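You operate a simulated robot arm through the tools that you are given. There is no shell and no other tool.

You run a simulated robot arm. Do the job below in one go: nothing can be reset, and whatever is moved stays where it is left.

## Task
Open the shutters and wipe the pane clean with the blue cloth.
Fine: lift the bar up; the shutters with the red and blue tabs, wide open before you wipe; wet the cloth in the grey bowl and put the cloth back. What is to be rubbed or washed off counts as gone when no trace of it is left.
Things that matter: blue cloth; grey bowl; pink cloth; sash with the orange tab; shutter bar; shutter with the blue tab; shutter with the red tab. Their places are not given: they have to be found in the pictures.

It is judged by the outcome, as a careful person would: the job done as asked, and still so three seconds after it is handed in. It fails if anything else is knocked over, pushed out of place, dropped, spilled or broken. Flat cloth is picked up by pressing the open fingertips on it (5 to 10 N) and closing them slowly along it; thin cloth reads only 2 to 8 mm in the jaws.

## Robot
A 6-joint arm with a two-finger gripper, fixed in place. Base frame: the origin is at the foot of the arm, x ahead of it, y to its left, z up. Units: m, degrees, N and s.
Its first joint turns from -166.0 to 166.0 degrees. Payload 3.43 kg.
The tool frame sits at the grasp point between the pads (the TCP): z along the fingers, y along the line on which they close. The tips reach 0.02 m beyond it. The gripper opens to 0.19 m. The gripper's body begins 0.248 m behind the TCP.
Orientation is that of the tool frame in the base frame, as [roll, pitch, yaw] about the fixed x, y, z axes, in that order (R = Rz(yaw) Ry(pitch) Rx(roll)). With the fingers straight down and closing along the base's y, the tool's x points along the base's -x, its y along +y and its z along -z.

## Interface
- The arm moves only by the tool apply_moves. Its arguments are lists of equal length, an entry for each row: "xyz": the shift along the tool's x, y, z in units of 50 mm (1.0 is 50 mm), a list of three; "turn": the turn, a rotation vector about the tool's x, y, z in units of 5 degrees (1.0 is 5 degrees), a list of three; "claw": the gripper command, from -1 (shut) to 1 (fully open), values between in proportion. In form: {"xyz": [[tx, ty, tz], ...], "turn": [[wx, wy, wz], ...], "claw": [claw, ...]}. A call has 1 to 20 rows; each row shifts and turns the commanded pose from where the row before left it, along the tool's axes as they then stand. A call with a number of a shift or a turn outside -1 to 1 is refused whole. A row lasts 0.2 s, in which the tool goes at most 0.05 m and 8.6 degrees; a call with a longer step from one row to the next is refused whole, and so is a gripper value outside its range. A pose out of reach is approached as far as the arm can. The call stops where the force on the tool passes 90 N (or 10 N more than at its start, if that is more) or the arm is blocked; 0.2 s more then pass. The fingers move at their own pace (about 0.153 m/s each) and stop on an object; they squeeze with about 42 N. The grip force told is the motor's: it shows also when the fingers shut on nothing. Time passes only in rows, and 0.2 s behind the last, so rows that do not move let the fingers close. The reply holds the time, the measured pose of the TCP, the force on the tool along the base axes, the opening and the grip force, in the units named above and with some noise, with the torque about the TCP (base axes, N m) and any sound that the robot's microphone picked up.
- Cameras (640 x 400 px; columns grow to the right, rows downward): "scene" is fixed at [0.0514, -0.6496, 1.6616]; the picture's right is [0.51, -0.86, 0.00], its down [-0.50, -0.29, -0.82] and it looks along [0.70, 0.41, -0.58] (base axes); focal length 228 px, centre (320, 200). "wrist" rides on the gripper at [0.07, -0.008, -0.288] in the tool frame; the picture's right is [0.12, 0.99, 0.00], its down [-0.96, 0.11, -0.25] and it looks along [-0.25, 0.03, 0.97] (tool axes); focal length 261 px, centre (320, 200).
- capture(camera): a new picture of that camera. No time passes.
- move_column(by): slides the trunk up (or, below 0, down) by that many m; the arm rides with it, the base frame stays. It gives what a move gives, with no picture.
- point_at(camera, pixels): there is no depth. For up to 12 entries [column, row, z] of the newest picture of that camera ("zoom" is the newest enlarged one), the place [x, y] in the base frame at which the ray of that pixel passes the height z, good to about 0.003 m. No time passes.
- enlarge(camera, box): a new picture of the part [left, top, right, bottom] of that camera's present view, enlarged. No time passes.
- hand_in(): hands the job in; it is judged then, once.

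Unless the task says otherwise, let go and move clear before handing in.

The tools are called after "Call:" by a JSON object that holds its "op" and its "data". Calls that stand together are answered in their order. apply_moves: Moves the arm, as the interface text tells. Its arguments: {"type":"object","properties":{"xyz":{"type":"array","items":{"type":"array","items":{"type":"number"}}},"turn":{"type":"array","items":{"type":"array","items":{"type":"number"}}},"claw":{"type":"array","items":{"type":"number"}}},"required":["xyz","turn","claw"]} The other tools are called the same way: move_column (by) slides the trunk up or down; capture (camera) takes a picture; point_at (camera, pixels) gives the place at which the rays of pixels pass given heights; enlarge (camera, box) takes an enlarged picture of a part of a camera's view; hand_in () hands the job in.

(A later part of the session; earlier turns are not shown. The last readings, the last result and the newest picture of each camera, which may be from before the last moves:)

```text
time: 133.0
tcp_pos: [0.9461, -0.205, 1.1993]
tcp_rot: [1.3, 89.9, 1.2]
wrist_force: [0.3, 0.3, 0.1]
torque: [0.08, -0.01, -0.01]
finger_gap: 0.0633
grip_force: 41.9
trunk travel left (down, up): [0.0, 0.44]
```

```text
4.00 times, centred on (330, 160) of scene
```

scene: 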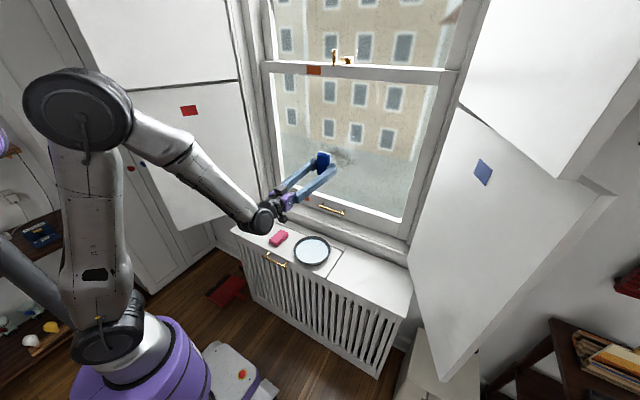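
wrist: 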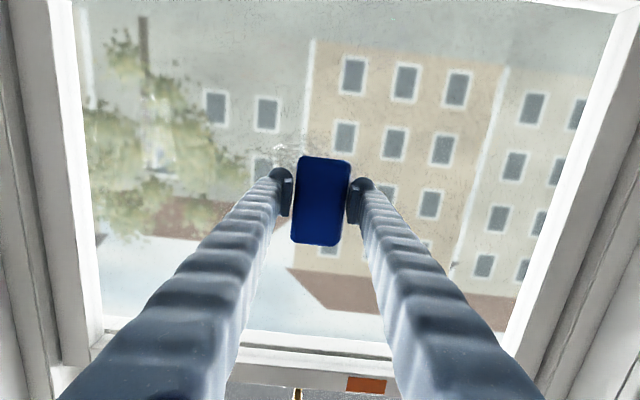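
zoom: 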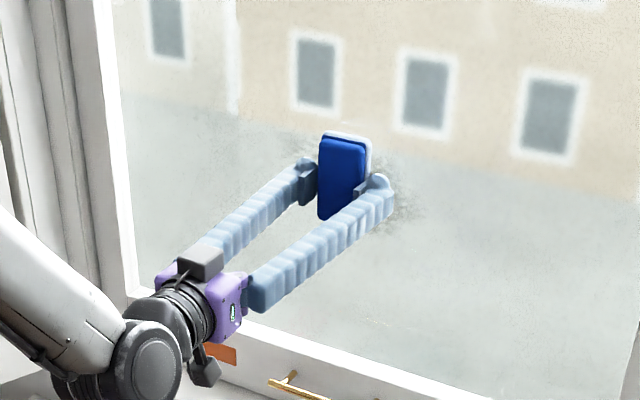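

Still no contact at x=0.946, so I'll go on in 5–6 mm steps.

Call:
{"op": "apply_moves", "data": {"xyz": [[0, 0, 0.12], [0, 0, 0.12], [0, 0, 0]], "turn": [[0, 0, 0], [0, 0, 0], [0, 0, 0]], "claw": [-1, -1, -1]}}

Call:
{"op": "apply_moves", "data": {"xyz": [[0, 0, 0.1], [0, 0, 0.1], [0, 0, 0]], "turn": [[0, 0, 0], [0, 0, 0], [0, 0, 0]], "claw": [-1, -1, -1]}}

Call:
{"op": "enlarge", "data": {"camera": "scene", "box": [280, 110, 380, 210]}}

Call:
{"op": "capture", "data": {"camera": "wrist"}}

```text
time: 133.8
tcp_pos: [0.9546, -0.205, 1.2003]
tcp_rot: [33.0, 89.9, 33.0]
wrist_force: [-14.2, 0.8, -2.4]
torque: [0.04, 0.12, -0.35]
finger_gap: 0.0633
grip_force: 41.6
trunk travel left (down, up): [0.0, 0.44]
```

```text
time: 134.6
tcp_pos: [0.9617, -0.2047, 1.2035]
tcp_rot: [-1.7, 89.7, -1.8]
wrist_force: [-56.6, 2.9, -3.9]
torque: [0.0, 0.08, 0.1]
finger_gap: 0.0635
grip_force: 42.0
trunk travel left (down, up): [0.0, 0.44]
```

```text
4.00 times, centred on (330, 160) of scene
```

zoom: 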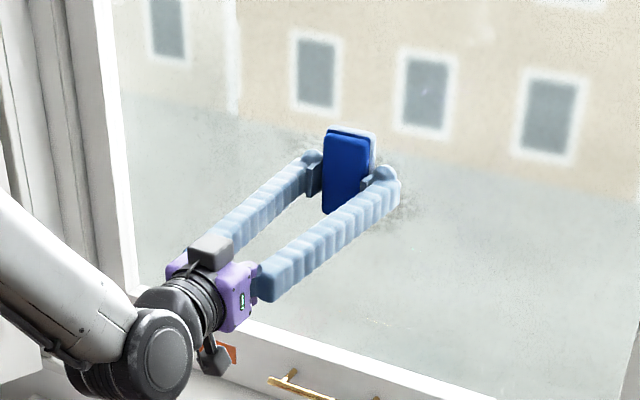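

```text
taken
```

wrist: 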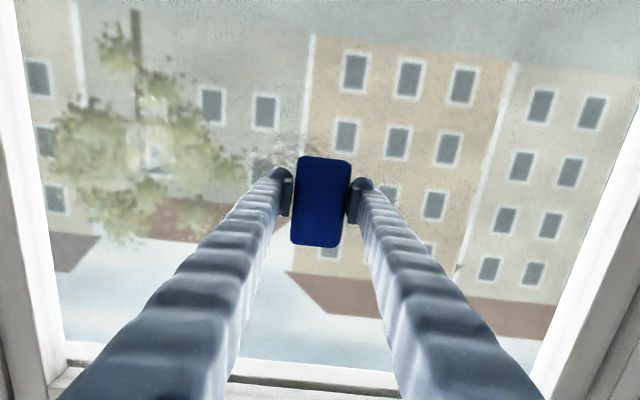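

The cloth touches the glass at TCP x≈0.953 and the last step pressed too hard (57 N). I'll ease back 7 mm to a light pressure and check it.

Call:
{"op": "apply_moves", "data": {"xyz": [[0, 0, -0.14], [0, 0, 0]], "turn": [[0, 0, 0], [0, 0, 0]], "claw": [-1, -1]}}

```text
time: 135.2
tcp_pos: [0.9615, -0.2042, 1.2004]
tcp_rot: [-8.5, 89.8, -8.4]
wrist_force: [-0.1, 0.1, -0.5]
torque: [-0.03, -0.02, 0.02]
finger_gap: 0.0638
grip_force: 41.7
trunk travel left (down, up): [0.0, 0.44]
```

The force dropped to zero without moving the TCP back, so the cloth slid a little deeper into the jaws. I'll look at how far it still sticks out past the fingertips.

Call:
{"op": "enlarge", "data": {"camera": "scene", "box": [310, 130, 350, 170]}}

Call:
{"op": "enlarge", "data": {"camera": "wrist", "box": [250, 130, 390, 260]}}

```text
10.00 times, centred on (330, 150) of scene
```

zoom: 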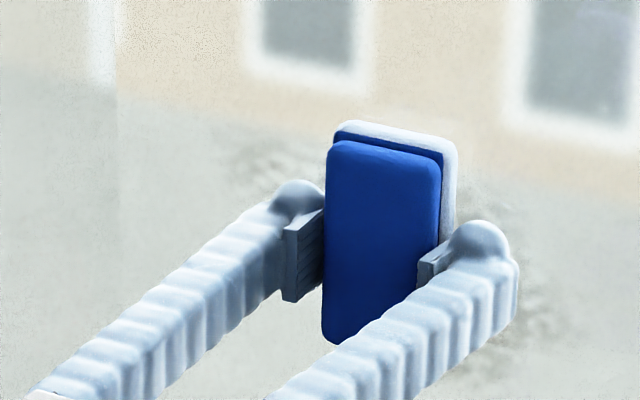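

```text
3.08 times, centred on (320, 195) of wrist
```

zoom: 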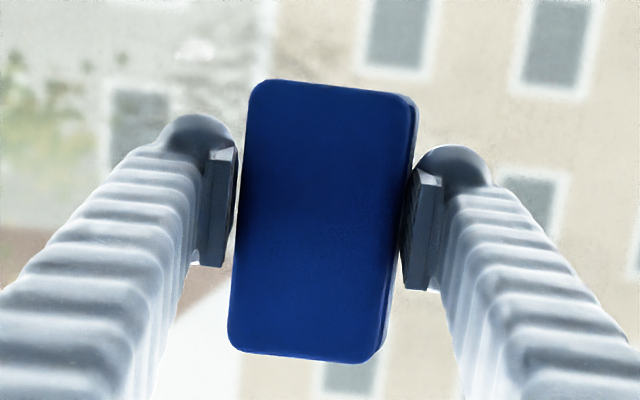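

I'll step forward 3 mm at a time until I feel a light push again.

Call:
{"op": "apply_moves", "data": {"xyz": [[0, 0, 0.06], [0, 0, 0]], "turn": [[0, 0, 0], [0, 0, 0]], "claw": [-1, -1]}}

Call:
{"op": "apply_moves", "data": {"xyz": [[0, 0, 0.04], [0, 0, 0]], "turn": [[0, 0, 0], [0, 0, 0]], "claw": [-1, -1]}}

```text
time: 135.8
tcp_pos: [0.9619, -0.2043, 1.2007]
tcp_rot: [3.7, 89.9, 3.6]
wrist_force: [-11.6, 0.1, -3.1]
torque: [0.04, -0.65, 0.0]
finger_gap: 0.0634
grip_force: 41.4
trunk travel left (down, up): [0.0, 0.44]
```

```text
time: 136.4
tcp_pos: [0.9631, -0.2055, 1.2005]
tcp_rot: [19.5, 89.9, 19.5]
wrist_force: [-31.8, 0.5, -7.7]
torque: [-0.02, -0.16, 0.03]
finger_gap: 0.0634
grip_force: 41.9
trunk travel left (down, up): [0.0, 0.44]
```

Contact is now at TCP x≈0.962 with a stiff response. I'll ease back 1.5 mm and do a first short stroke sideways, watching the force.

Call:
{"op": "apply_moves", "data": {"xyz": [[0, 0, -0.03], [0, -0.3, 0], [0, -0.3, 0], [0, -0.3, 0], [0, 0, 0]], "turn": [[0, 0, 0], [0, 0, 0], [0, 0, 0], [0, 0, 0], [0, 0, 0]], "claw": [-1, -1, -1, -1, -1]}}

Call:
{"op": "enlarge", "data": {"camera": "scene", "box": [290, 120, 370, 190]}}

Call:
{"op": "capture", "data": {"camera": "wrist"}}

```text
time: 137.6
tcp_pos: [0.9619, -0.2494, 1.2015]
tcp_rot: [-7.8, 89.8, -8.0]
wrist_force: [-16.9, 3.8, 1.1]
torque: [0.0, -0.1, 0.14]
finger_gap: 0.0634
grip_force: 41.9
trunk travel left (down, up): [0.0, 0.44]
```

```text
5.71 times, centred on (330, 155) of scene
```

zoom: 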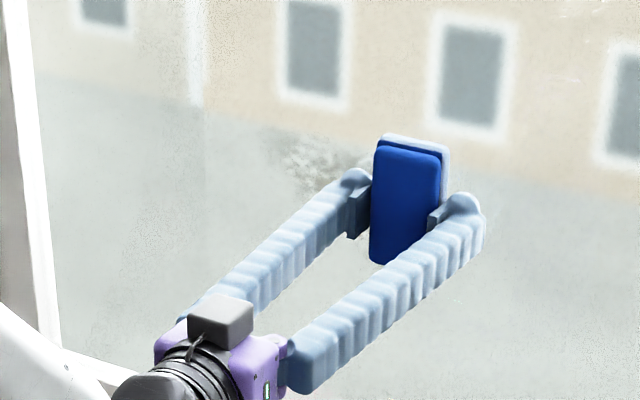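

```text
taken
```

wrist: 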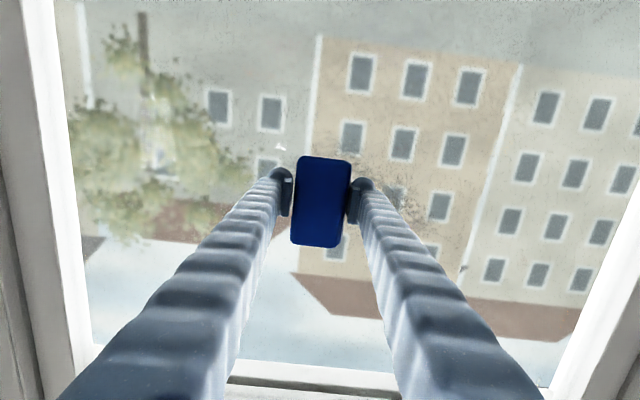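

The stroke runs with 17 N normal force and low friction, and the remaining splat lies to the +y side (scene zoom (310,155)). I'll make a full pass at this height, out to y≈-0.32 and back across to y≈-0.05.

Call:
{"op": "apply_moves", "data": {"xyz": [[0, -0.36, 0], [0, -0.36, 0], [0, -0.36, 0], [0, -0.36, 0], [0, 0.36, 0], [0, 0.36, 0], [0, 0.36, 0], [0, 0.36, 0], [0, 0.36, 0], [0, 0.36, 0], [0, 0.36, 0], [0, 0.36, 0], [0, 0.36, 0], [0, 0.36, 0], [0, 0.36, 0], [0, 0.36, 0], [0, 0.36, 0], [0, 0.36, 0], [0, 0.36, 0], [0, 0, 0]], "turn": [[0, 0, 0], [0, 0, 0], [0, 0, 0], [0, 0, 0], [0, 0, 0], [0, 0, 0], [0, 0, 0], [0, 0, 0], [0, 0, 0], [0, 0, 0], [0, 0, 0], [0, 0, 0], [0, 0, 0], [0, 0, 0], [0, 0, 0], [0, 0, 0], [0, 0, 0], [0, 0, 0], [0, 0, 0], [0, 0, 0]], "claw": [-1, -1, -1, -1, -1, -1, -1, -1, -1, -1, -1, -1, -1, -1, -1, -1, -1, -1, -1, -1]}}

Call:
{"op": "enlarge", "data": {"camera": "scene", "box": [270, 100, 390, 200]}}

Call:
{"op": "capture", "data": {"camera": "wrist"}}

```text
time: 141.8
tcp_pos: [0.9595, -0.1109, 1.1999]
tcp_rot: [-171.8, 89.9, -171.1]
wrist_force: [-0.8, 0.1, -0.3]
torque: [-0.04, 0.0, 0.06]
finger_gap: 0.0636
grip_force: 42.6
out of reach, approached as far as the arm can: row 16, 17, 18, 19
trunk travel left (down, up): [0.0, 0.44]
```

```text
4.00 times, centred on (330, 150) of scene
```

zoom: 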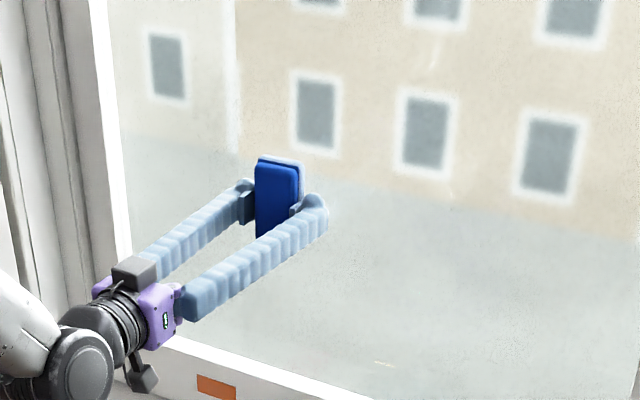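

```text
taken
```

wrist: 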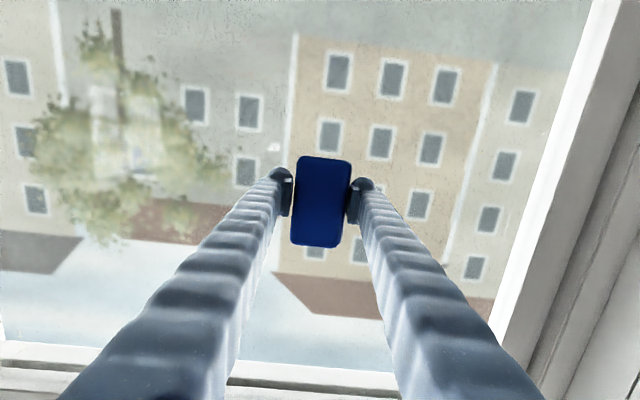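

Most of the splat is gone after that pass. The end of the stroke at y>-0.11 was out of reach, so the cloth just lost contact there. I'll look closely for leftovers.

Call:
{"op": "enlarge", "data": {"camera": "scene", "box": [310, 130, 370, 180]}}

Call:
{"op": "enlarge", "data": {"camera": "scene", "box": [260, 60, 440, 220]}}

Call:
{"op": "enlarge", "data": {"camera": "wrist", "box": [120, 80, 320, 220]}}

Call:
{"op": "enlarge", "data": {"camera": "wrist", "box": [320, 80, 520, 220]}}

```text
8.00 times, centred on (340, 155) of scene
```

zoom: 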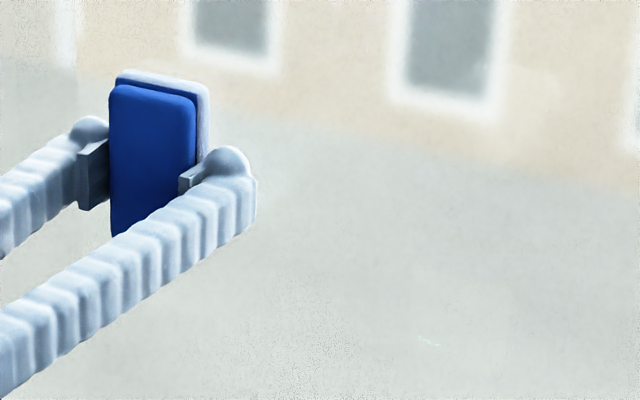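

```text
2.50 times, centred on (350, 140) of scene
```

zoom: 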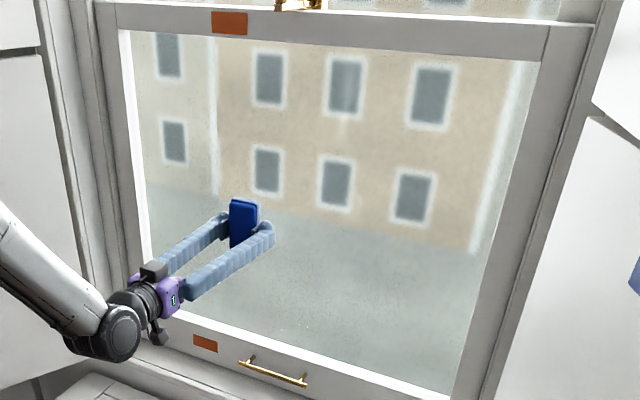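

```text
2.86 times, centred on (220, 150) of wrist
```

zoom: 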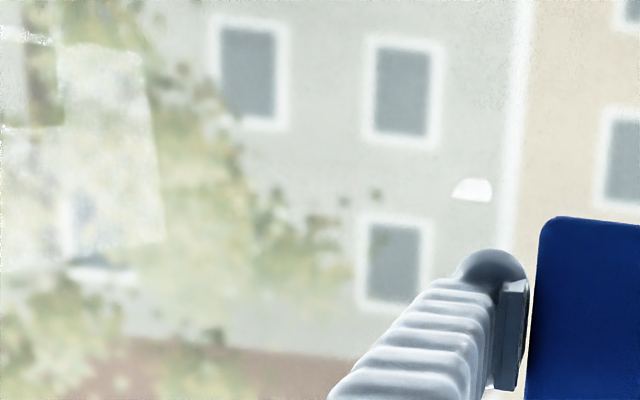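

```text
2.86 times, centred on (420, 150) of wrist
```

zoom: 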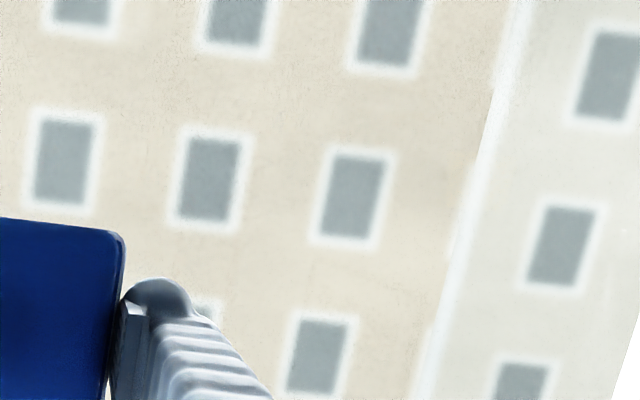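

The wiped area looks clean, but the cloth now hides the splat's +y edge. I'll back off 40 mm, move toward -y and look at the glass without anything in front.

Call:
{"op": "apply_moves", "data": {"xyz": [[0, 0, -0.4], [0, 0, -0.4], [0, -0.8, 0], [0, -0.8, 0], [0, -0.8, 0], [0, -0.8, 0], [0, -0.8, 0], [0, -0.8, 0], [0, 0, 0]], "turn": [[0, 0, 0], [0, 0, 0], [0, 0, 0], [0, 0, 0], [0, 0, 0], [0, 0, 0], [0, 0, 0], [0, 0, 0], [0, 0, 0]], "claw": [-1, -1, -1, -1, -1, -1, -1, -1, -1]}}

Call:
{"op": "enlarge", "data": {"camera": "scene", "box": [300, 120, 380, 190]}}

Call:
{"op": "capture", "data": {"camera": "wrist"}}

Call:
{"op": "capture", "data": {"camera": "scene"}}

```text
time: 143.8
tcp_pos: [0.9202, -0.3526, 1.1993]
tcp_rot: [10.8, 90.0, 10.8]
wrist_force: [0.1, -0.7, -0.8]
torque: [-0.02, -0.01, 0.08]
finger_gap: 0.0634
grip_force: 41.7
trunk travel left (down, up): [0.0, 0.44]
```

```text
5.71 times, centred on (340, 155) of scene
```

zoom: 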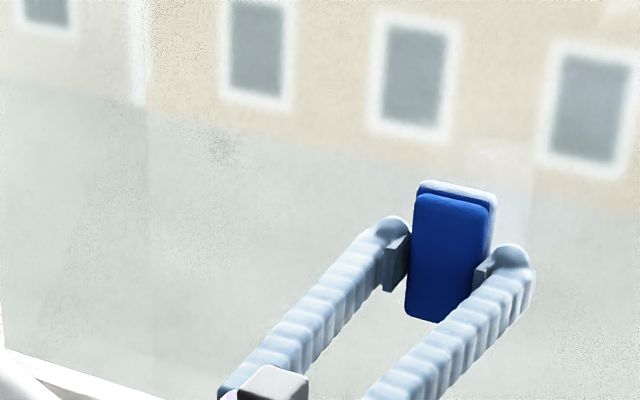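

```text
taken
```

wrist: 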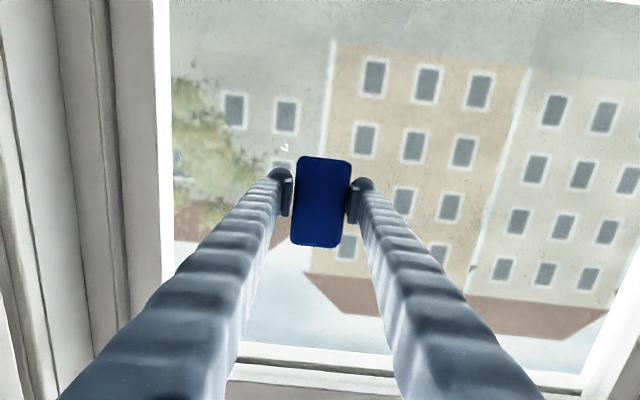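

```text
taken
```

scene: 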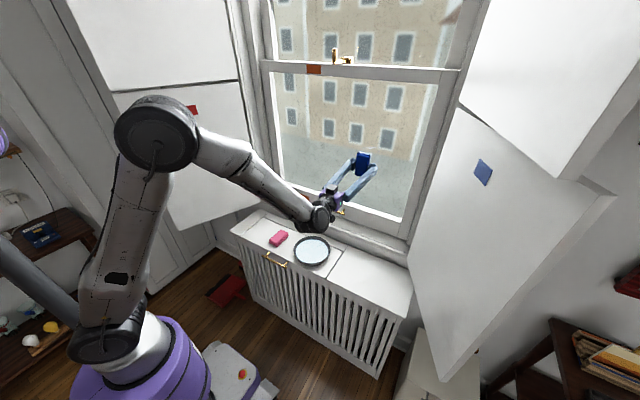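

A faint leftover remains at scene (322,146), which maps to about y=-0.12, z=1.225 — the splat's upper +y corner. I'll check what reach I have there without touching the glass.

Call:
{"op": "apply_moves", "data": {"xyz": [[-0.1, 0.7, 0], [-0.1, 0.7, 0], [-0.1, 0.7, 0], [-0.1, 0.7, 0], [-0.1, 0.7, 0], [0, 0.6, 0], [0, 0.3, 0], [0, 0.2, 0], [0, 0.2, 0], [0, 0, 0]], "turn": [[0, 0, 0], [0, 0, 0], [0, 0, 0], [0, 0, 0], [0, 0, 0], [0, 0, 0], [0, 0, 0], [0, 0, 0], [0, 0, 0], [0, 0, 0]], "claw": [-1, -1, -1, -1, -1, -1, -1, -1, -1, -1]}}

Call:
{"op": "capture", "data": {"camera": "scene"}}

```text
time: 146.0
tcp_pos: [0.919, -0.1126, 1.2242]
tcp_rot: [-18.8, 89.9, -18.9]
wrist_force: [-0.5, 0.2, 0.2]
torque: [0.02, 0.03, 0.01]
finger_gap: 0.0635
grip_force: 42.4
trunk travel left (down, up): [0.0, 0.44]
```

```text
taken
```

scene: 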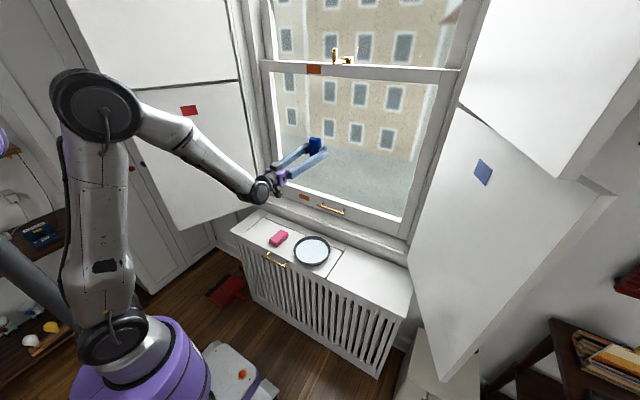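

That position is reachable. I'll go 20 mm further in y and then forward to touch the glass there.

Call:
{"op": "apply_moves", "data": {"xyz": [[0, 0.2, 0], [0, 0.2, 0], [0, 0, 0.3], [0, 0, 0.3], [0, 0, 0]], "turn": [[0, 0, 0], [0, 0, 0], [0, 0, 0], [0, 0, 0], [0, 0, 0]], "claw": [-1, -1, -1, -1, -1]}}

```text
time: 147.2
tcp_pos: [0.9459, -0.1069, 1.2263]
tcp_rot: [-178.6, 90.0, -178.0]
wrist_force: [-0.2, 0.4, -0.7]
torque: [-0.02, -0.03, 0.02]
finger_gap: 0.0634
grip_force: 41.8
out of reach, approached as far as the arm can: row 2, 3
trunk travel left (down, up): [0.0, 0.44]
```

The limit is near y=-0.10. At y=-0.107 the cloth still covers out to about -0.075, which is enough. I'll move forward to contact.

Call:
{"op": "apply_moves", "data": {"xyz": [[0, 0, 0.12], [0, 0, 0.12], [0, 0, 0.06], [0, 0, 0]], "turn": [[0, 0, 0], [0, 0, 0], [0, 0, 0], [0, 0, 0]], "claw": [-1, -1, -1, -1]}}

```text
time: 148.2
tcp_pos: [0.9613, -0.1104, 1.2244]
tcp_rot: [-175.8, 89.9, -175.1]
wrist_force: [-0.5, 0.7, -1.1]
torque: [0.01, -0.06, -0.02]
finger_gap: 0.0634
grip_force: 42.3
out of reach, approached as far as the arm can: row 1
trunk travel left (down, up): [0.0, 0.44]
```

I'm just short of contact. I'll step forward 1–2 mm.

Call:
{"op": "apply_moves", "data": {"xyz": [[0, 0, 0.03], [0, 0, 0]], "turn": [[0, 0, 0], [0, 0, 0]], "claw": [-1, -1]}}

Call:
{"op": "apply_moves", "data": {"xyz": [[0, 0, 0.03], [0, 0, 0]], "turn": [[0, 0, 0], [0, 0, 0]], "claw": [-1, -1]}}

```text
time: 148.8
tcp_pos: [0.9609, -0.1085, 1.2265]
tcp_rot: [179.1, 89.9, 179.8]
wrist_force: [-11.4, 0.7, -3.0]
torque: [0.07, -0.22, -0.3]
finger_gap: 0.0635
grip_force: 42.0
trunk travel left (down, up): [0.0, 0.44]
```

```text
time: 149.4
tcp_pos: [0.9623, -0.1102, 1.2252]
tcp_rot: [175.0, 89.9, 175.6]
wrist_force: [-25.3, 0.6, -7.4]
torque: [0.22, -0.06, -0.77]
finger_gap: 0.0638
grip_force: 42.3
trunk travel left (down, up): [0.0, 0.44]
```

It's in contact with 25 N. I'll ease off half a millimetre and wipe this corner: a stroke to -y, up 20 mm, and a stroke back.

Call:
{"op": "apply_moves", "data": {"xyz": [[0, 0, -0.012], [0, -0.3, 0], [0, -0.3, 0], [0, -0.3, 0], [0, -0.3, 0], [0, -0.3, 0], [0, -0.3, 0], [-0.2, 0, 0], [-0.2, 0, 0], [0, 0.3, 0], [0, 0.3, 0], [0, 0.3, 0], [0, 0.3, 0], [0, 0.3, 0], [0, 0.3, 0], [0, 0, 0]], "turn": [[0, 0, 0], [0, 0, 0], [0, 0, 0], [0, 0, 0], [0, 0, 0], [0, 0, 0], [0, 0, 0], [0, 0, 0], [0, 0, 0], [0, 0, 0], [0, 0, 0], [0, 0, 0], [0, 0, 0], [0, 0, 0], [0, 0, 0], [0, 0, 0]], "claw": [-1, -1, -1, -1, -1, -1, -1, -1, -1, -1, -1, -1, -1, -1, -1, -1]}}

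Call:
{"op": "enlarge", "data": {"camera": "scene", "box": [290, 110, 370, 190]}}

```text
time: 152.8
tcp_pos: [0.9621, -0.1089, 1.2462]
tcp_rot: [-4.3, 89.9, -4.0]
wrist_force: [-14.3, -5.2, -0.1]
torque: [0.05, -0.19, -0.61]
finger_gap: 0.0634
grip_force: 42.1
trunk travel left (down, up): [0.0, 0.44]
```

```text
5.00 times, centred on (330, 150) of scene
```

zoom: 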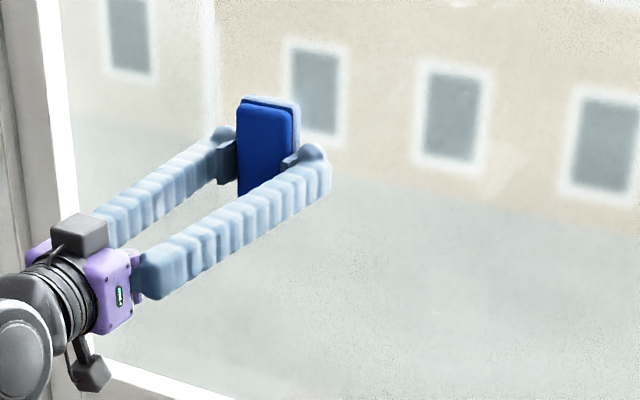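

Contact is steady at 14 N. I'll continue with a longer pass lower down toward -y to cover the whole splat area with margin.

Call:
{"op": "apply_moves", "data": {"xyz": [[0.35, 0, 0], [0.35, 0, 0], [0, -0.36, 0], [0, -0.36, 0], [0, -0.36, 0], [0, -0.36, 0], [0, -0.36, 0], [0, -0.36, 0], [0, -0.36, 0], [0, -0.36, 0], [0, -0.36, 0], [0, -0.36, 0], [0, -0.36, 0], [0, -0.36, 0], [0.45, 0, 0], [0.45, 0, 0], [0, 0, 0]], "turn": [[0, 0, 0], [0, 0, 0], [0, 0, 0], [0, 0, 0], [0, 0, 0], [0, 0, 0], [0, 0, 0], [0, 0, 0], [0, 0, 0], [0, 0, 0], [0, 0, 0], [0, 0, 0], [0, 0, 0], [0, 0, 0], [0, 0, 0], [0, 0, 0], [0, 0, 0]], "claw": [-1, -1, -1, -1, -1, -1, -1, -1, -1, -1, -1, -1, -1, -1, -1, -1, -1]}}

Call:
{"op": "enlarge", "data": {"camera": "scene", "box": [290, 110, 370, 190]}}

Call:
{"op": "enlarge", "data": {"camera": "scene", "box": [260, 60, 440, 220]}}

```text
time: 156.4
tcp_pos: [0.9626, -0.328, 1.1668]
tcp_rot: [-5.4, 89.9, -5.5]
wrist_force: [-3.8, -2.1, 0.1]
torque: [0.03, -0.16, 0.07]
finger_gap: 0.0632
grip_force: 41.4
out of reach, approached as far as the arm can: row 2
trunk travel left (down, up): [0.0, 0.44]
```

```text
5.00 times, centred on (330, 150) of scene
```

zoom: 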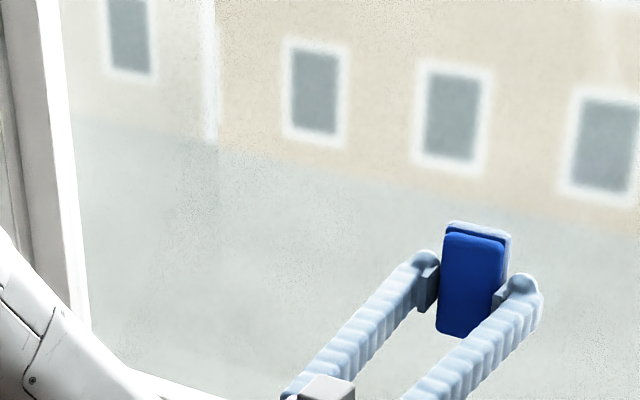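

```text
2.50 times, centred on (350, 140) of scene
```

zoom: 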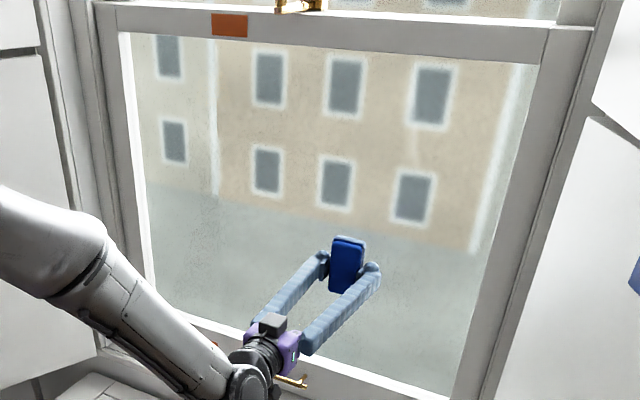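

The splat area looks clean in the scene view. For safety I'll do a return pass at z≈1.167 with slightly more pressure, then one at z≈1.255.

Call:
{"op": "apply_moves", "data": {"xyz": [[0, 0, 0.016], [0, 0.36, 0], [0, 0.36, 0], [0, 0.36, 0], [0, 0.36, 0], [0, 0.36, 0], [0, 0.36, 0], [0, 0.36, 0], [0, 0.36, 0], [0, 0.36, 0], [0, 0.36, 0], [0, 0.36, 0], [0, 0, 0]], "turn": [[0, 0, 0], [0, 0, 0], [0, 0, 0], [0, 0, 0], [0, 0, 0], [0, 0, 0], [0, 0, 0], [0, 0, 0], [0, 0, 0], [0, 0, 0], [0, 0, 0], [0, 0, 0], [0, 0, 0]], "claw": [-1, -1, -1, -1, -1, -1, -1, -1, -1, -1, -1, -1, -1]}}

Call:
{"op": "apply_moves", "data": {"xyz": [[-0.45, 0, 0], [-0.45, 0, 0], [-0.45, 0, 0], [-0.45, 0, 0], [0, -0.36, 0], [0, -0.36, 0], [0, -0.36, 0], [0, -0.36, 0], [0, -0.36, 0], [0, -0.36, 0], [0, -0.36, 0], [0, -0.36, 0], [0, -0.36, 0], [0, -0.36, 0], [0, -0.36, 0], [0, 0, 0]], "turn": [[0, 0, 0], [0, 0, 0], [0, 0, 0], [0, 0, 0], [0, 0, 0], [0, 0, 0], [0, 0, 0], [0, 0, 0], [0, 0, 0], [0, 0, 0], [0, 0, 0], [0, 0, 0], [0, 0, 0], [0, 0, 0], [0, 0, 0], [0, 0, 0]], "claw": [-1, -1, -1, -1, -1, -1, -1, -1, -1, -1, -1, -1, -1, -1, -1, -1]}}

Call:
{"op": "enlarge", "data": {"camera": "scene", "box": [290, 110, 370, 190]}}

```text
time: 159.2
tcp_pos: [0.9614, -0.1298, 1.1663]
tcp_rot: [2.6, 89.9, 2.7]
wrist_force: [-19.9, -3.8, -0.2]
torque: [0.05, -0.18, -0.21]
finger_gap: 0.0633
grip_force: 42.1
trunk travel left (down, up): [0.0, 0.44]
```

```text
time: 162.6
tcp_pos: [0.9629, -0.3307, 1.2574]
tcp_rot: [3.4, 89.7, 3.3]
wrist_force: [-11.4, 0.7, 0.0]
torque: [0.0, 0.03, 0.16]
finger_gap: 0.0635
grip_force: 42.2
trunk travel left (down, up): [0.0, 0.44]
```

```text
5.00 times, centred on (330, 150) of scene
```

zoom: 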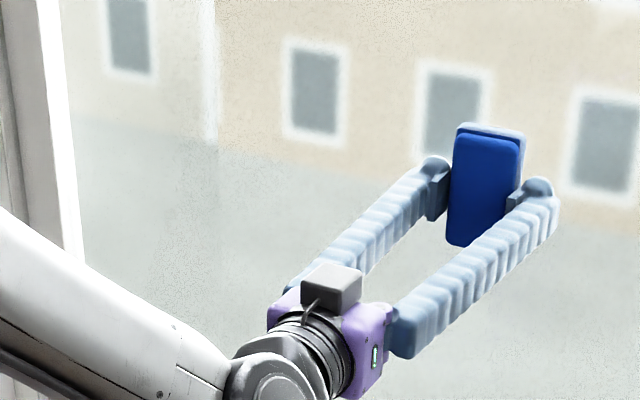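

Every pass had steady contact and the area looks clean. I'll back off 80 mm and inspect the pane with the wrist camera as well.

Call:
{"op": "apply_moves", "data": {"xyz": [[0, 0, -0.5], [0, 0, -0.6], [0, 0, -0.6], [0, 0, 0]], "turn": [[0, 0, 0], [0, 0, 0], [0, 0, 0], [0, 0, 0]], "claw": [-1, -1, -1, -1]}}

Call:
{"op": "enlarge", "data": {"camera": "wrist", "box": [320, 60, 560, 240]}}

Call:
{"op": "enlarge", "data": {"camera": "wrist", "box": [120, 60, 330, 240]}}

Call:
{"op": "enlarge", "data": {"camera": "scene", "box": [300, 120, 350, 180]}}

Call:
{"op": "enlarge", "data": {"camera": "scene", "box": [260, 60, 440, 220]}}

```text
time: 163.6
tcp_pos: [0.8772, -0.3283, 1.2566]
tcp_rot: [-9.6, 89.9, -9.6]
wrist_force: [-0.1, 0.4, 0.3]
torque: [-0.04, 0.06, -0.01]
finger_gap: 0.0636
grip_force: 42.0
trunk travel left (down, up): [0.0, 0.44]
```

```text
2.22 times, centred on (440, 150) of wrist
```

zoom: 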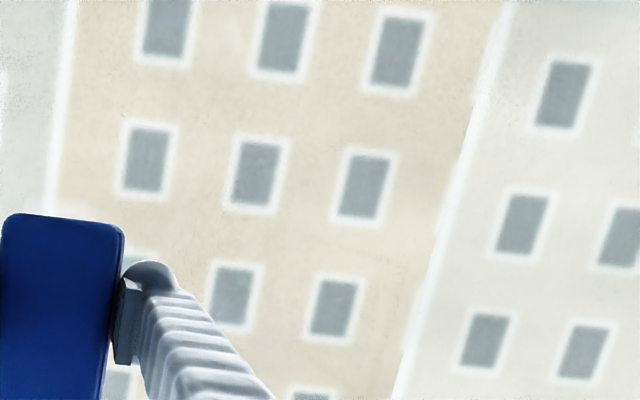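

```text
2.22 times, centred on (225, 150) of wrist
```

zoom: 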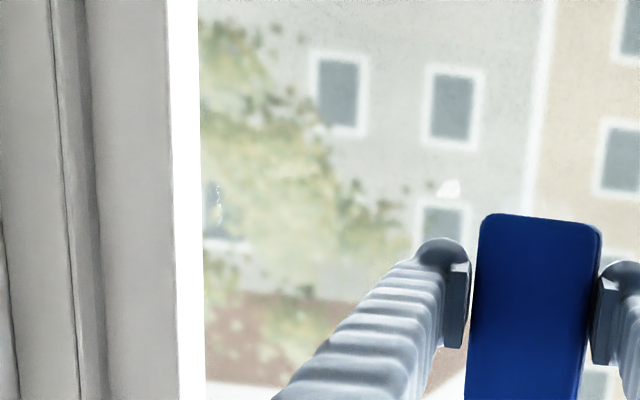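

```text
6.67 times, centred on (325, 150) of scene
```

zoom: 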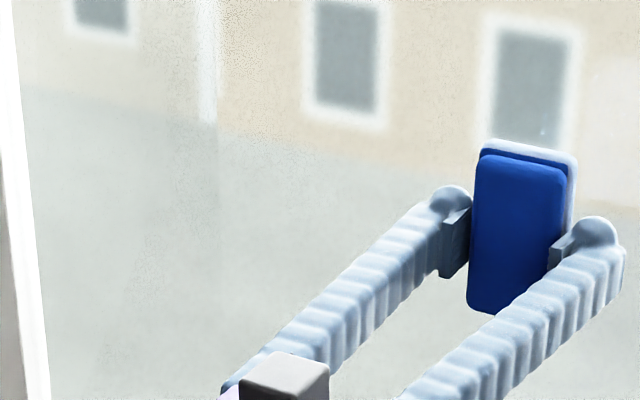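

```text
2.50 times, centred on (350, 140) of scene
```

zoom: 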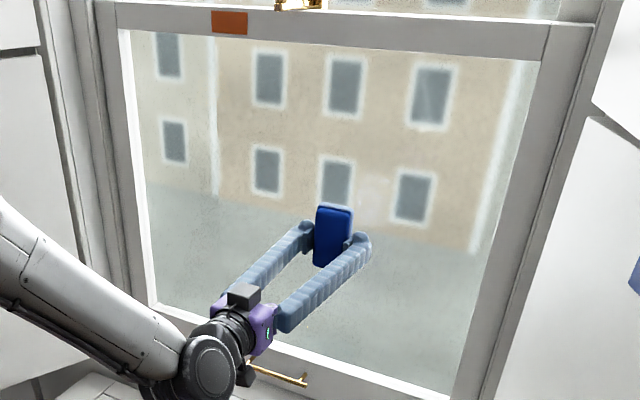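

The glass looks clean where the splat was. I'll check a slightly mottled patch near scene (302,147), and the rest of the pane at higher zoom.

Call:
{"op": "enlarge", "data": {"camera": "scene", "box": [275, 120, 325, 170]}}

Call:
{"op": "enlarge", "data": {"camera": "scene", "box": [275, 75, 345, 130]}}

Call:
{"op": "enlarge", "data": {"camera": "scene", "box": [345, 80, 435, 150]}}

Call:
{"op": "enlarge", "data": {"camera": "scene", "box": [345, 140, 425, 215]}}

```text
8.00 times, centred on (300, 145) of scene
```

zoom: 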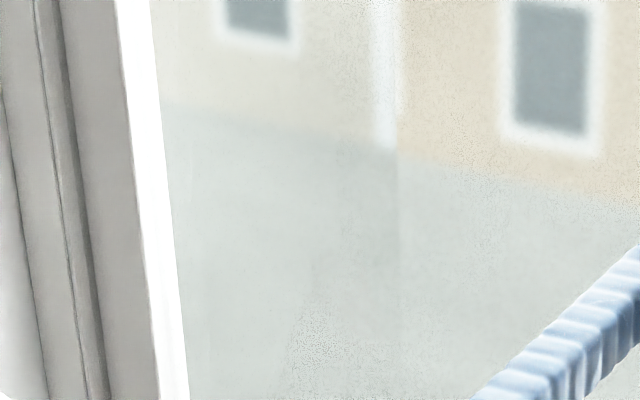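

```text
7.27 times, centred on (310, 102) of scene
```

zoom: 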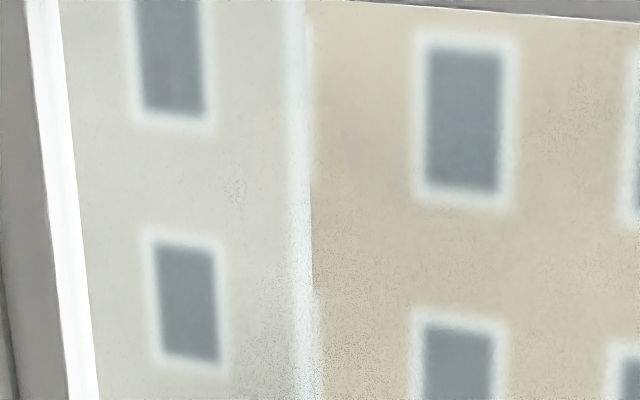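

```text
5.71 times, centred on (390, 115) of scene
```

zoom: 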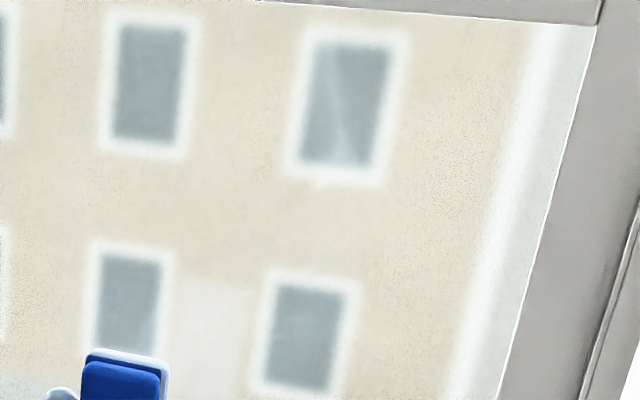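

```text
5.33 times, centred on (385, 178) of scene
```

zoom: 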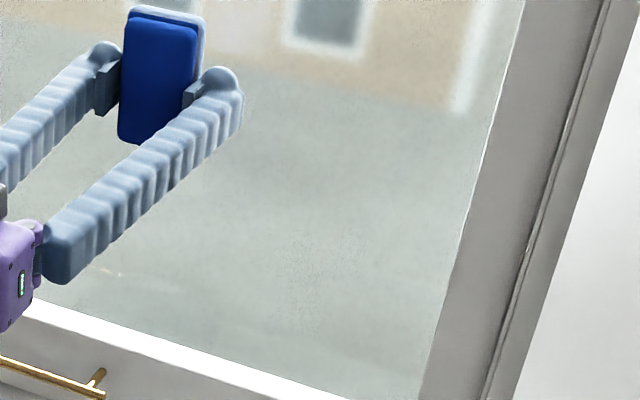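

The pane shows no trace any more, only render grain. I'll rotate the tool back to pointing down while moving above the cloth's home spot.

Call:
{"op": "apply_moves", "data": {"xyz": [[0.1744, -0.091, -0.1744], [0.1889, -0.091, -0.1585], [0.202, -0.091, -0.1415], [0.2136, -0.091, -0.1233], [0.2235, -0.091, -0.1042], [0.2318, -0.091, -0.0844], [0.2382, -0.091, -0.0638], [0.2429, -0.091, -0.0428], [0.2457, -0.091, -0.0215], [0.2466, -0.091, 0], [0.2457, -0.091, 0.0215], [0.2429, -0.091, 0.0428], [0.2382, -0.091, 0.0638], [0.2318, -0.091, 0.0844], [0.2235, -0.091, 0.1042], [0.2136, -0.091, 0.1233], [0.202, -0.091, 0.1415], [0.1889, -0.091, 0.1585], [0, 0, 0]], "turn": [[0, 1, 0], [0, 1, 0], [0, 1, 0], [0, 1, 0], [0, 1, 0], [0, 1, 0], [0, 1, 0], [0, 1, 0], [0, 1, 0], [0, 1, 0], [0, 1, 0], [0, 1, 0], [0, 1, 0], [0, 1, 0], [0, 1, 0], [0, 1, 0], [0, 1, 0], [0, 1, 0], [0, 0, -0.7]], "claw": [-1, -1, -1, -1, -1, -1, -1, -1, -1, -1, -1, -1, -1, -1, -1, -1, -1, -1, -1]}}

Call:
{"op": "capture", "data": {"camera": "scene"}}

Call:
{"op": "capture", "data": {"camera": "wrist"}}

Call:
{"op": "enlarge", "data": {"camera": "scene", "box": [260, 60, 440, 220]}}

```text
time: 167.6
tcp_pos: [0.7212, -0.4101, 1.0984]
tcp_rot: [180.0, 0.0, -176.4]
wrist_force: [-0.2, -0.2, -0.8]
torque: [0.03, 0.04, 0.04]
finger_gap: 0.0636
grip_force: 42.2
trunk travel left (down, up): [0.0, 0.44]
```

```text
taken
```

scene: 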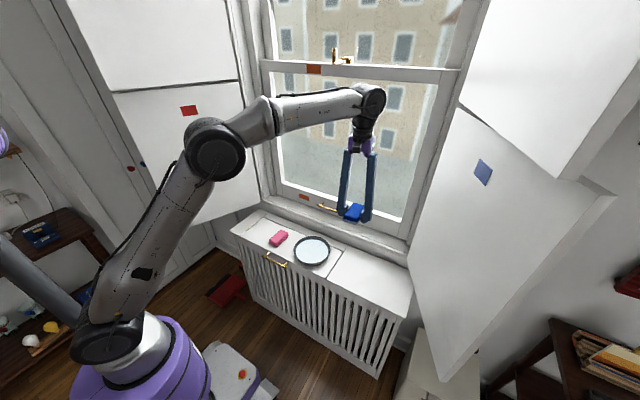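

```text
taken
```

wrist: 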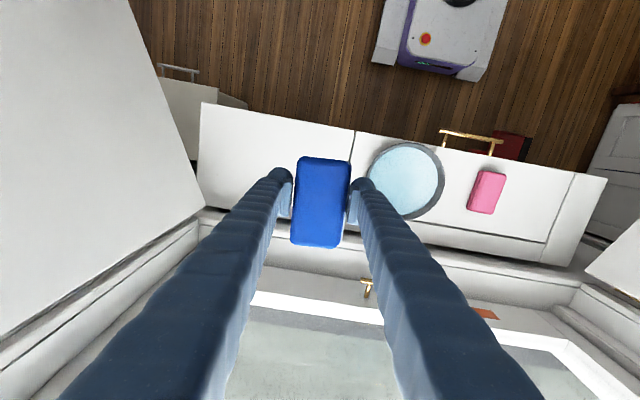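

```text
2.50 times, centred on (350, 140) of scene
```

zoom: 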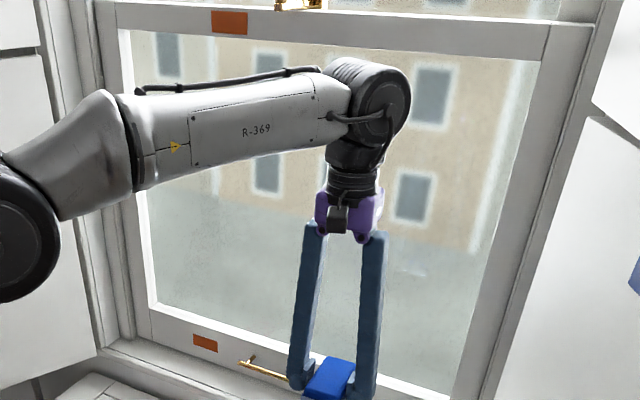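

I'm directly above the cloth's home spot [0.719,-0.410] at the same yaw. I'll descend to z≈0.81, then feel for the sill slowly.

Call:
{"op": "apply_moves", "data": {"xyz": [[0.04, 0, 0.5], [0, 0, 0.7], [0, 0, 0.7], [0, 0, 0.7], [0, 0, 0.7], [0, 0, 0.7], [0, 0, 0.7], [0, 0, 0.6], [0, 0, 0.4], [0, 0, 0]], "turn": [[0, 0, 0], [0, 0, 0], [0, 0, 0], [0, 0, 0], [0, 0, 0], [0, 0, 0], [0, 0, 0], [0, 0, 0], [0, 0, 0], [0, 0, 0]], "claw": [-1, -1, -1, -1, -1, -1, -1, -1, -1, -1]}}

Call:
{"op": "enlarge", "data": {"camera": "scene", "box": [310, 220, 390, 290]}}

Call:
{"op": "enlarge", "data": {"camera": "scene", "box": [260, 60, 440, 220]}}

```text
time: 169.8
tcp_pos: [0.7215, -0.4094, 0.8132]
tcp_rot: [179.9, 0.0, -176.6]
wrist_force: [0.9, -0.7, -0.8]
torque: [0.03, 0.0, 0.02]
finger_gap: 0.0635
grip_force: 41.8
trunk travel left (down, up): [0.0, 0.44]
```

```text
5.71 times, centred on (350, 255) of scene
```

zoom: 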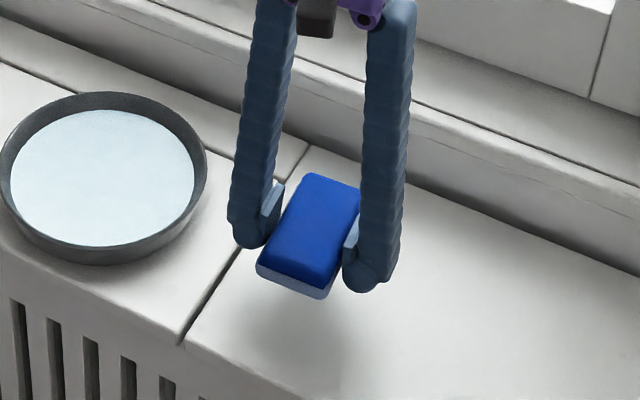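

```text
2.50 times, centred on (350, 140) of scene
```

zoom: 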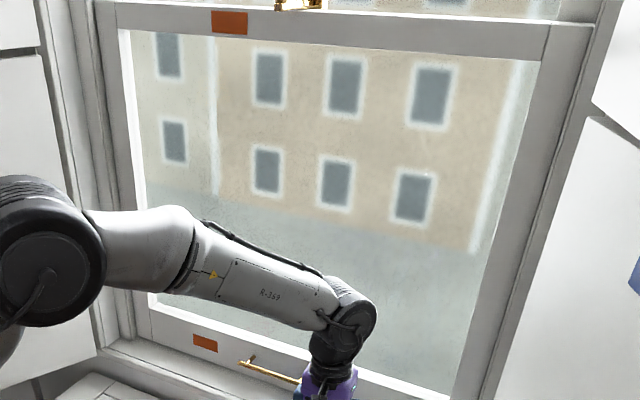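

The cloth's wet underside is roughly level with the fingertips. I'll lower in small steps until I feel the sill.

Call:
{"op": "apply_moves", "data": {"xyz": [[0.04, 0, 0.2], [0, 0, 0.2], [0, 0, 0.2], [0, 0, 0.1], [0, 0, 0]], "turn": [[0, 0, 0], [0, 0, 0], [0, 0, 0], [0, 0, 0], [0, 0, 0]], "claw": [-1, -1, -1, -1, -1]}}

Call:
{"op": "apply_moves", "data": {"xyz": [[0, 0, 0.06], [0, 0, 0.06], [0, 0, 0]], "turn": [[0, 0, 0], [0, 0, 0], [0, 0, 0]], "claw": [-1, -1, -1]}}

```text
time: 171.0
tcp_pos: [0.7184, -0.4102, 0.7779]
tcp_rot: [-180.0, 0.0, -176.5]
wrist_force: [0.2, -0.2, -0.4]
torque: [-0.01, 0.01, -0.01]
finger_gap: 0.0635
grip_force: 42.0
trunk travel left (down, up): [0.0, 0.44]
```

```text
time: 171.8
tcp_pos: [0.7175, -0.4116, 0.7725]
tcp_rot: [180.0, 0.1, -176.5]
wrist_force: [0.7, 0.8, -1.0]
torque: [0.0, 0.0, 0.02]
finger_gap: 0.0636
grip_force: 42.1
trunk travel left (down, up): [0.0, 0.44]
```

No contact yet at z=0.7725, so I'll continue down in 3 mm steps.

Call:
{"op": "apply_moves", "data": {"xyz": [[0, 0, 0.06], [0, 0, 0.06], [0, 0, 0]], "turn": [[0, 0, 0], [0, 0, 0], [0, 0, 0]], "claw": [-1, -1, -1]}}

Call:
{"op": "apply_moves", "data": {"xyz": [[0, 0, 0.04], [0, 0, 0]], "turn": [[0, 0, 0], [0, 0, 0]], "claw": [-1, -1]}}

Call:
{"op": "enlarge", "data": {"camera": "scene", "box": [320, 230, 380, 290]}}

```text
time: 172.6
tcp_pos: [0.7173, -0.4105, 0.767]
tcp_rot: [180.0, 0.0, -176.5]
wrist_force: [0.1, -1.4, -1.1]
torque: [-0.01, 0.03, -0.05]
finger_gap: 0.0636
grip_force: 42.0
trunk travel left (down, up): [0.0, 0.44]
```

```text
time: 173.2
tcp_pos: [0.7181, -0.4097, 0.7647]
tcp_rot: [-180.0, 0.1, -176.5]
wrist_force: [0.1, 0.1, 0.3]
torque: [0.03, 0.01, 0.03]
finger_gap: 0.0634
grip_force: 42.2
trunk travel left (down, up): [0.0, 0.44]
```

```text
6.67 times, centred on (350, 260) of scene
```

zoom: 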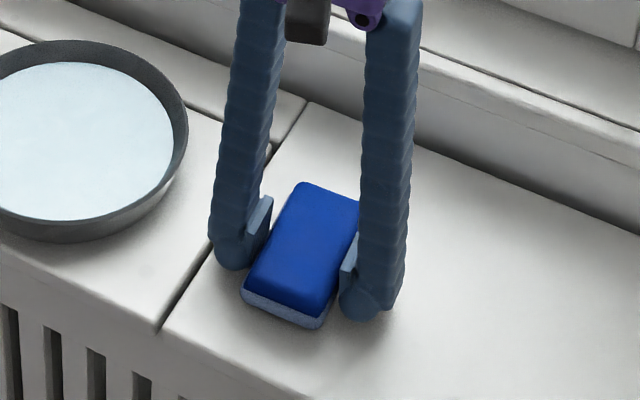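

Still free at z=0.7647, so I'll go on in 2 mm steps.

Call:
{"op": "apply_moves", "data": {"xyz": [[0, 0, 0.04], [0, 0, 0.04], [0, 0, 0]], "turn": [[0, 0, 0], [0, 0, 0], [0, 0, 0]], "claw": [-1, -1, -1]}}

Call:
{"op": "apply_moves", "data": {"xyz": [[0, 0, 0.04], [0, 0, 0]], "turn": [[0, 0, 0], [0, 0, 0]], "claw": [-1, -1]}}

```text
time: 174.0
tcp_pos: [0.7188, -0.4094, 0.7631]
tcp_rot: [-179.8, 0.1, -176.6]
wrist_force: [-1.7, 1.2, 15.0]
torque: [0.06, 0.13, 0.0]
finger_gap: 0.0635
grip_force: 42.2
trunk travel left (down, up): [0.0, 0.44]
```

```text
time: 174.6
tcp_pos: [0.7172, -0.4105, 0.7619]
tcp_rot: [-179.8, 0.3, -176.4]
wrist_force: [-0.5, 0.5, 36.7]
torque: [0.22, 0.42, 0.05]
finger_gap: 0.0636
grip_force: 42.1
trunk travel left (down, up): [0.0, 0.44]
```

The cloth is on the sill (contact at z≈0.763). I'll ease up 2 mm and open the fingers slowly.

Call:
{"op": "apply_moves", "data": {"xyz": [[0, 0, -0.06], [0, 0, 0], [0, 0, 0], [0, 0, 0], [0, 0, 0], [0, 0, 0], [0, 0, 0]], "turn": [[0, 0, 0], [0, 0, 0], [0, 0, 0], [0, 0, 0], [0, 0, 0], [0, 0, 0], [0, 0, 0]], "claw": [-1, -0.3, -0.25, -0.2, -0.1, 0.0, 0.0]}}

Call:
{"op": "enlarge", "data": {"camera": "scene", "box": [320, 230, 380, 290]}}

Call:
{"op": "capture", "data": {"camera": "wrist"}}

```text
time: 176.2
tcp_pos: [0.7176, -0.4103, 0.7621]
tcp_rot: [180.0, 0.0, -176.5]
wrist_force: [-0.5, 0.8, 0.3]
torque: [0.01, 0.03, -0.03]
finger_gap: 0.0951
grip_force: 0.1
trunk travel left (down, up): [0.0, 0.44]
```

```text
6.67 times, centred on (350, 260) of scene
```

zoom: 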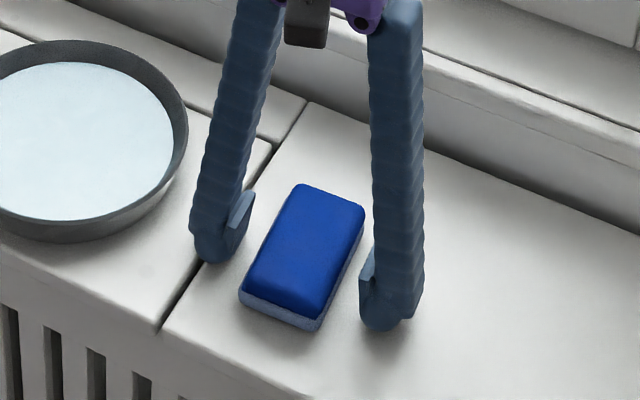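

```text
taken
```

wrist: 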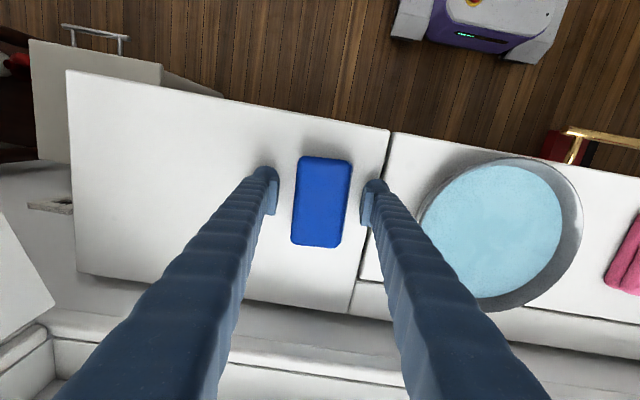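

The cloth is back at its original spot and released. I'll raise the gripper straight up and check everything.

Call:
{"op": "apply_moves", "data": {"xyz": [[0, 0, -0.2], [0, 0, -0.4], [0, 0, -0.7], [0, 0, -0.8], [0, 0, -0.8], [0, 0, -0.8], [0, 0, -0.8], [0, 0, -0.8], [0, 0, -0.8], [0, 0, 0]], "turn": [[0, 0, 0], [0, 0, 0], [0, 0, 0], [0, 0, 0], [0, 0, 0], [0, 0, 0], [0, 0, 0], [0, 0, 0], [0, 0, 0], [0, 0, 0]], "claw": [0.0, 0.0, 0.0, 0.0, 0.0, 0.0, 0.0, 0.0, 0.0, 0.0]}}

Call:
{"op": "capture", "data": {"camera": "scene"}}

Call:
{"op": "capture", "data": {"camera": "wrist"}}

Call:
{"op": "enlarge", "data": {"camera": "scene", "box": [230, 190, 430, 310]}}

```text
time: 178.4
tcp_pos: [0.716, -0.4114, 1.0671]
tcp_rot: [179.9, 0.0, -176.5]
wrist_force: [-0.8, 0.6, 0.4]
torque: [-0.06, -0.05, -0.01]
finger_gap: 0.095
grip_force: 0.1
trunk travel left (down, up): [0.0, 0.44]
```

```text
taken
```

scene: 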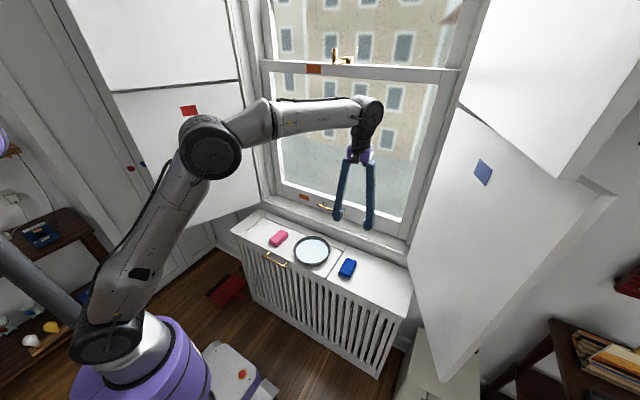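

```text
taken
```

wrist: 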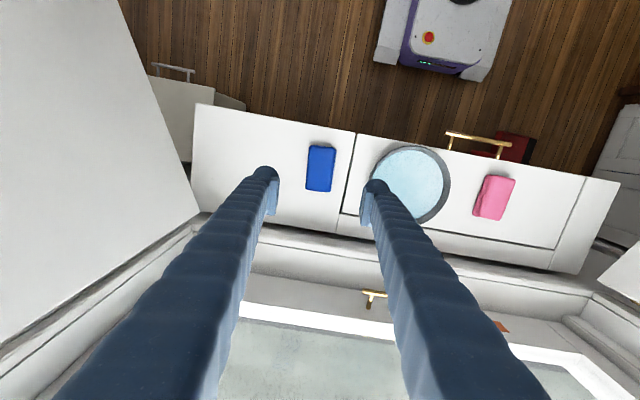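

```text
3.20 times, centred on (330, 250) of scene
```

zoom: 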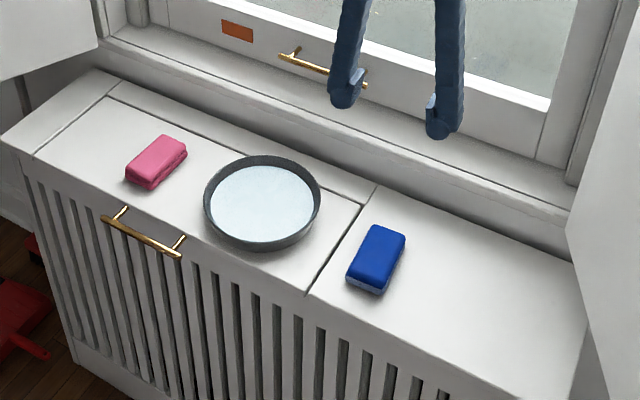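

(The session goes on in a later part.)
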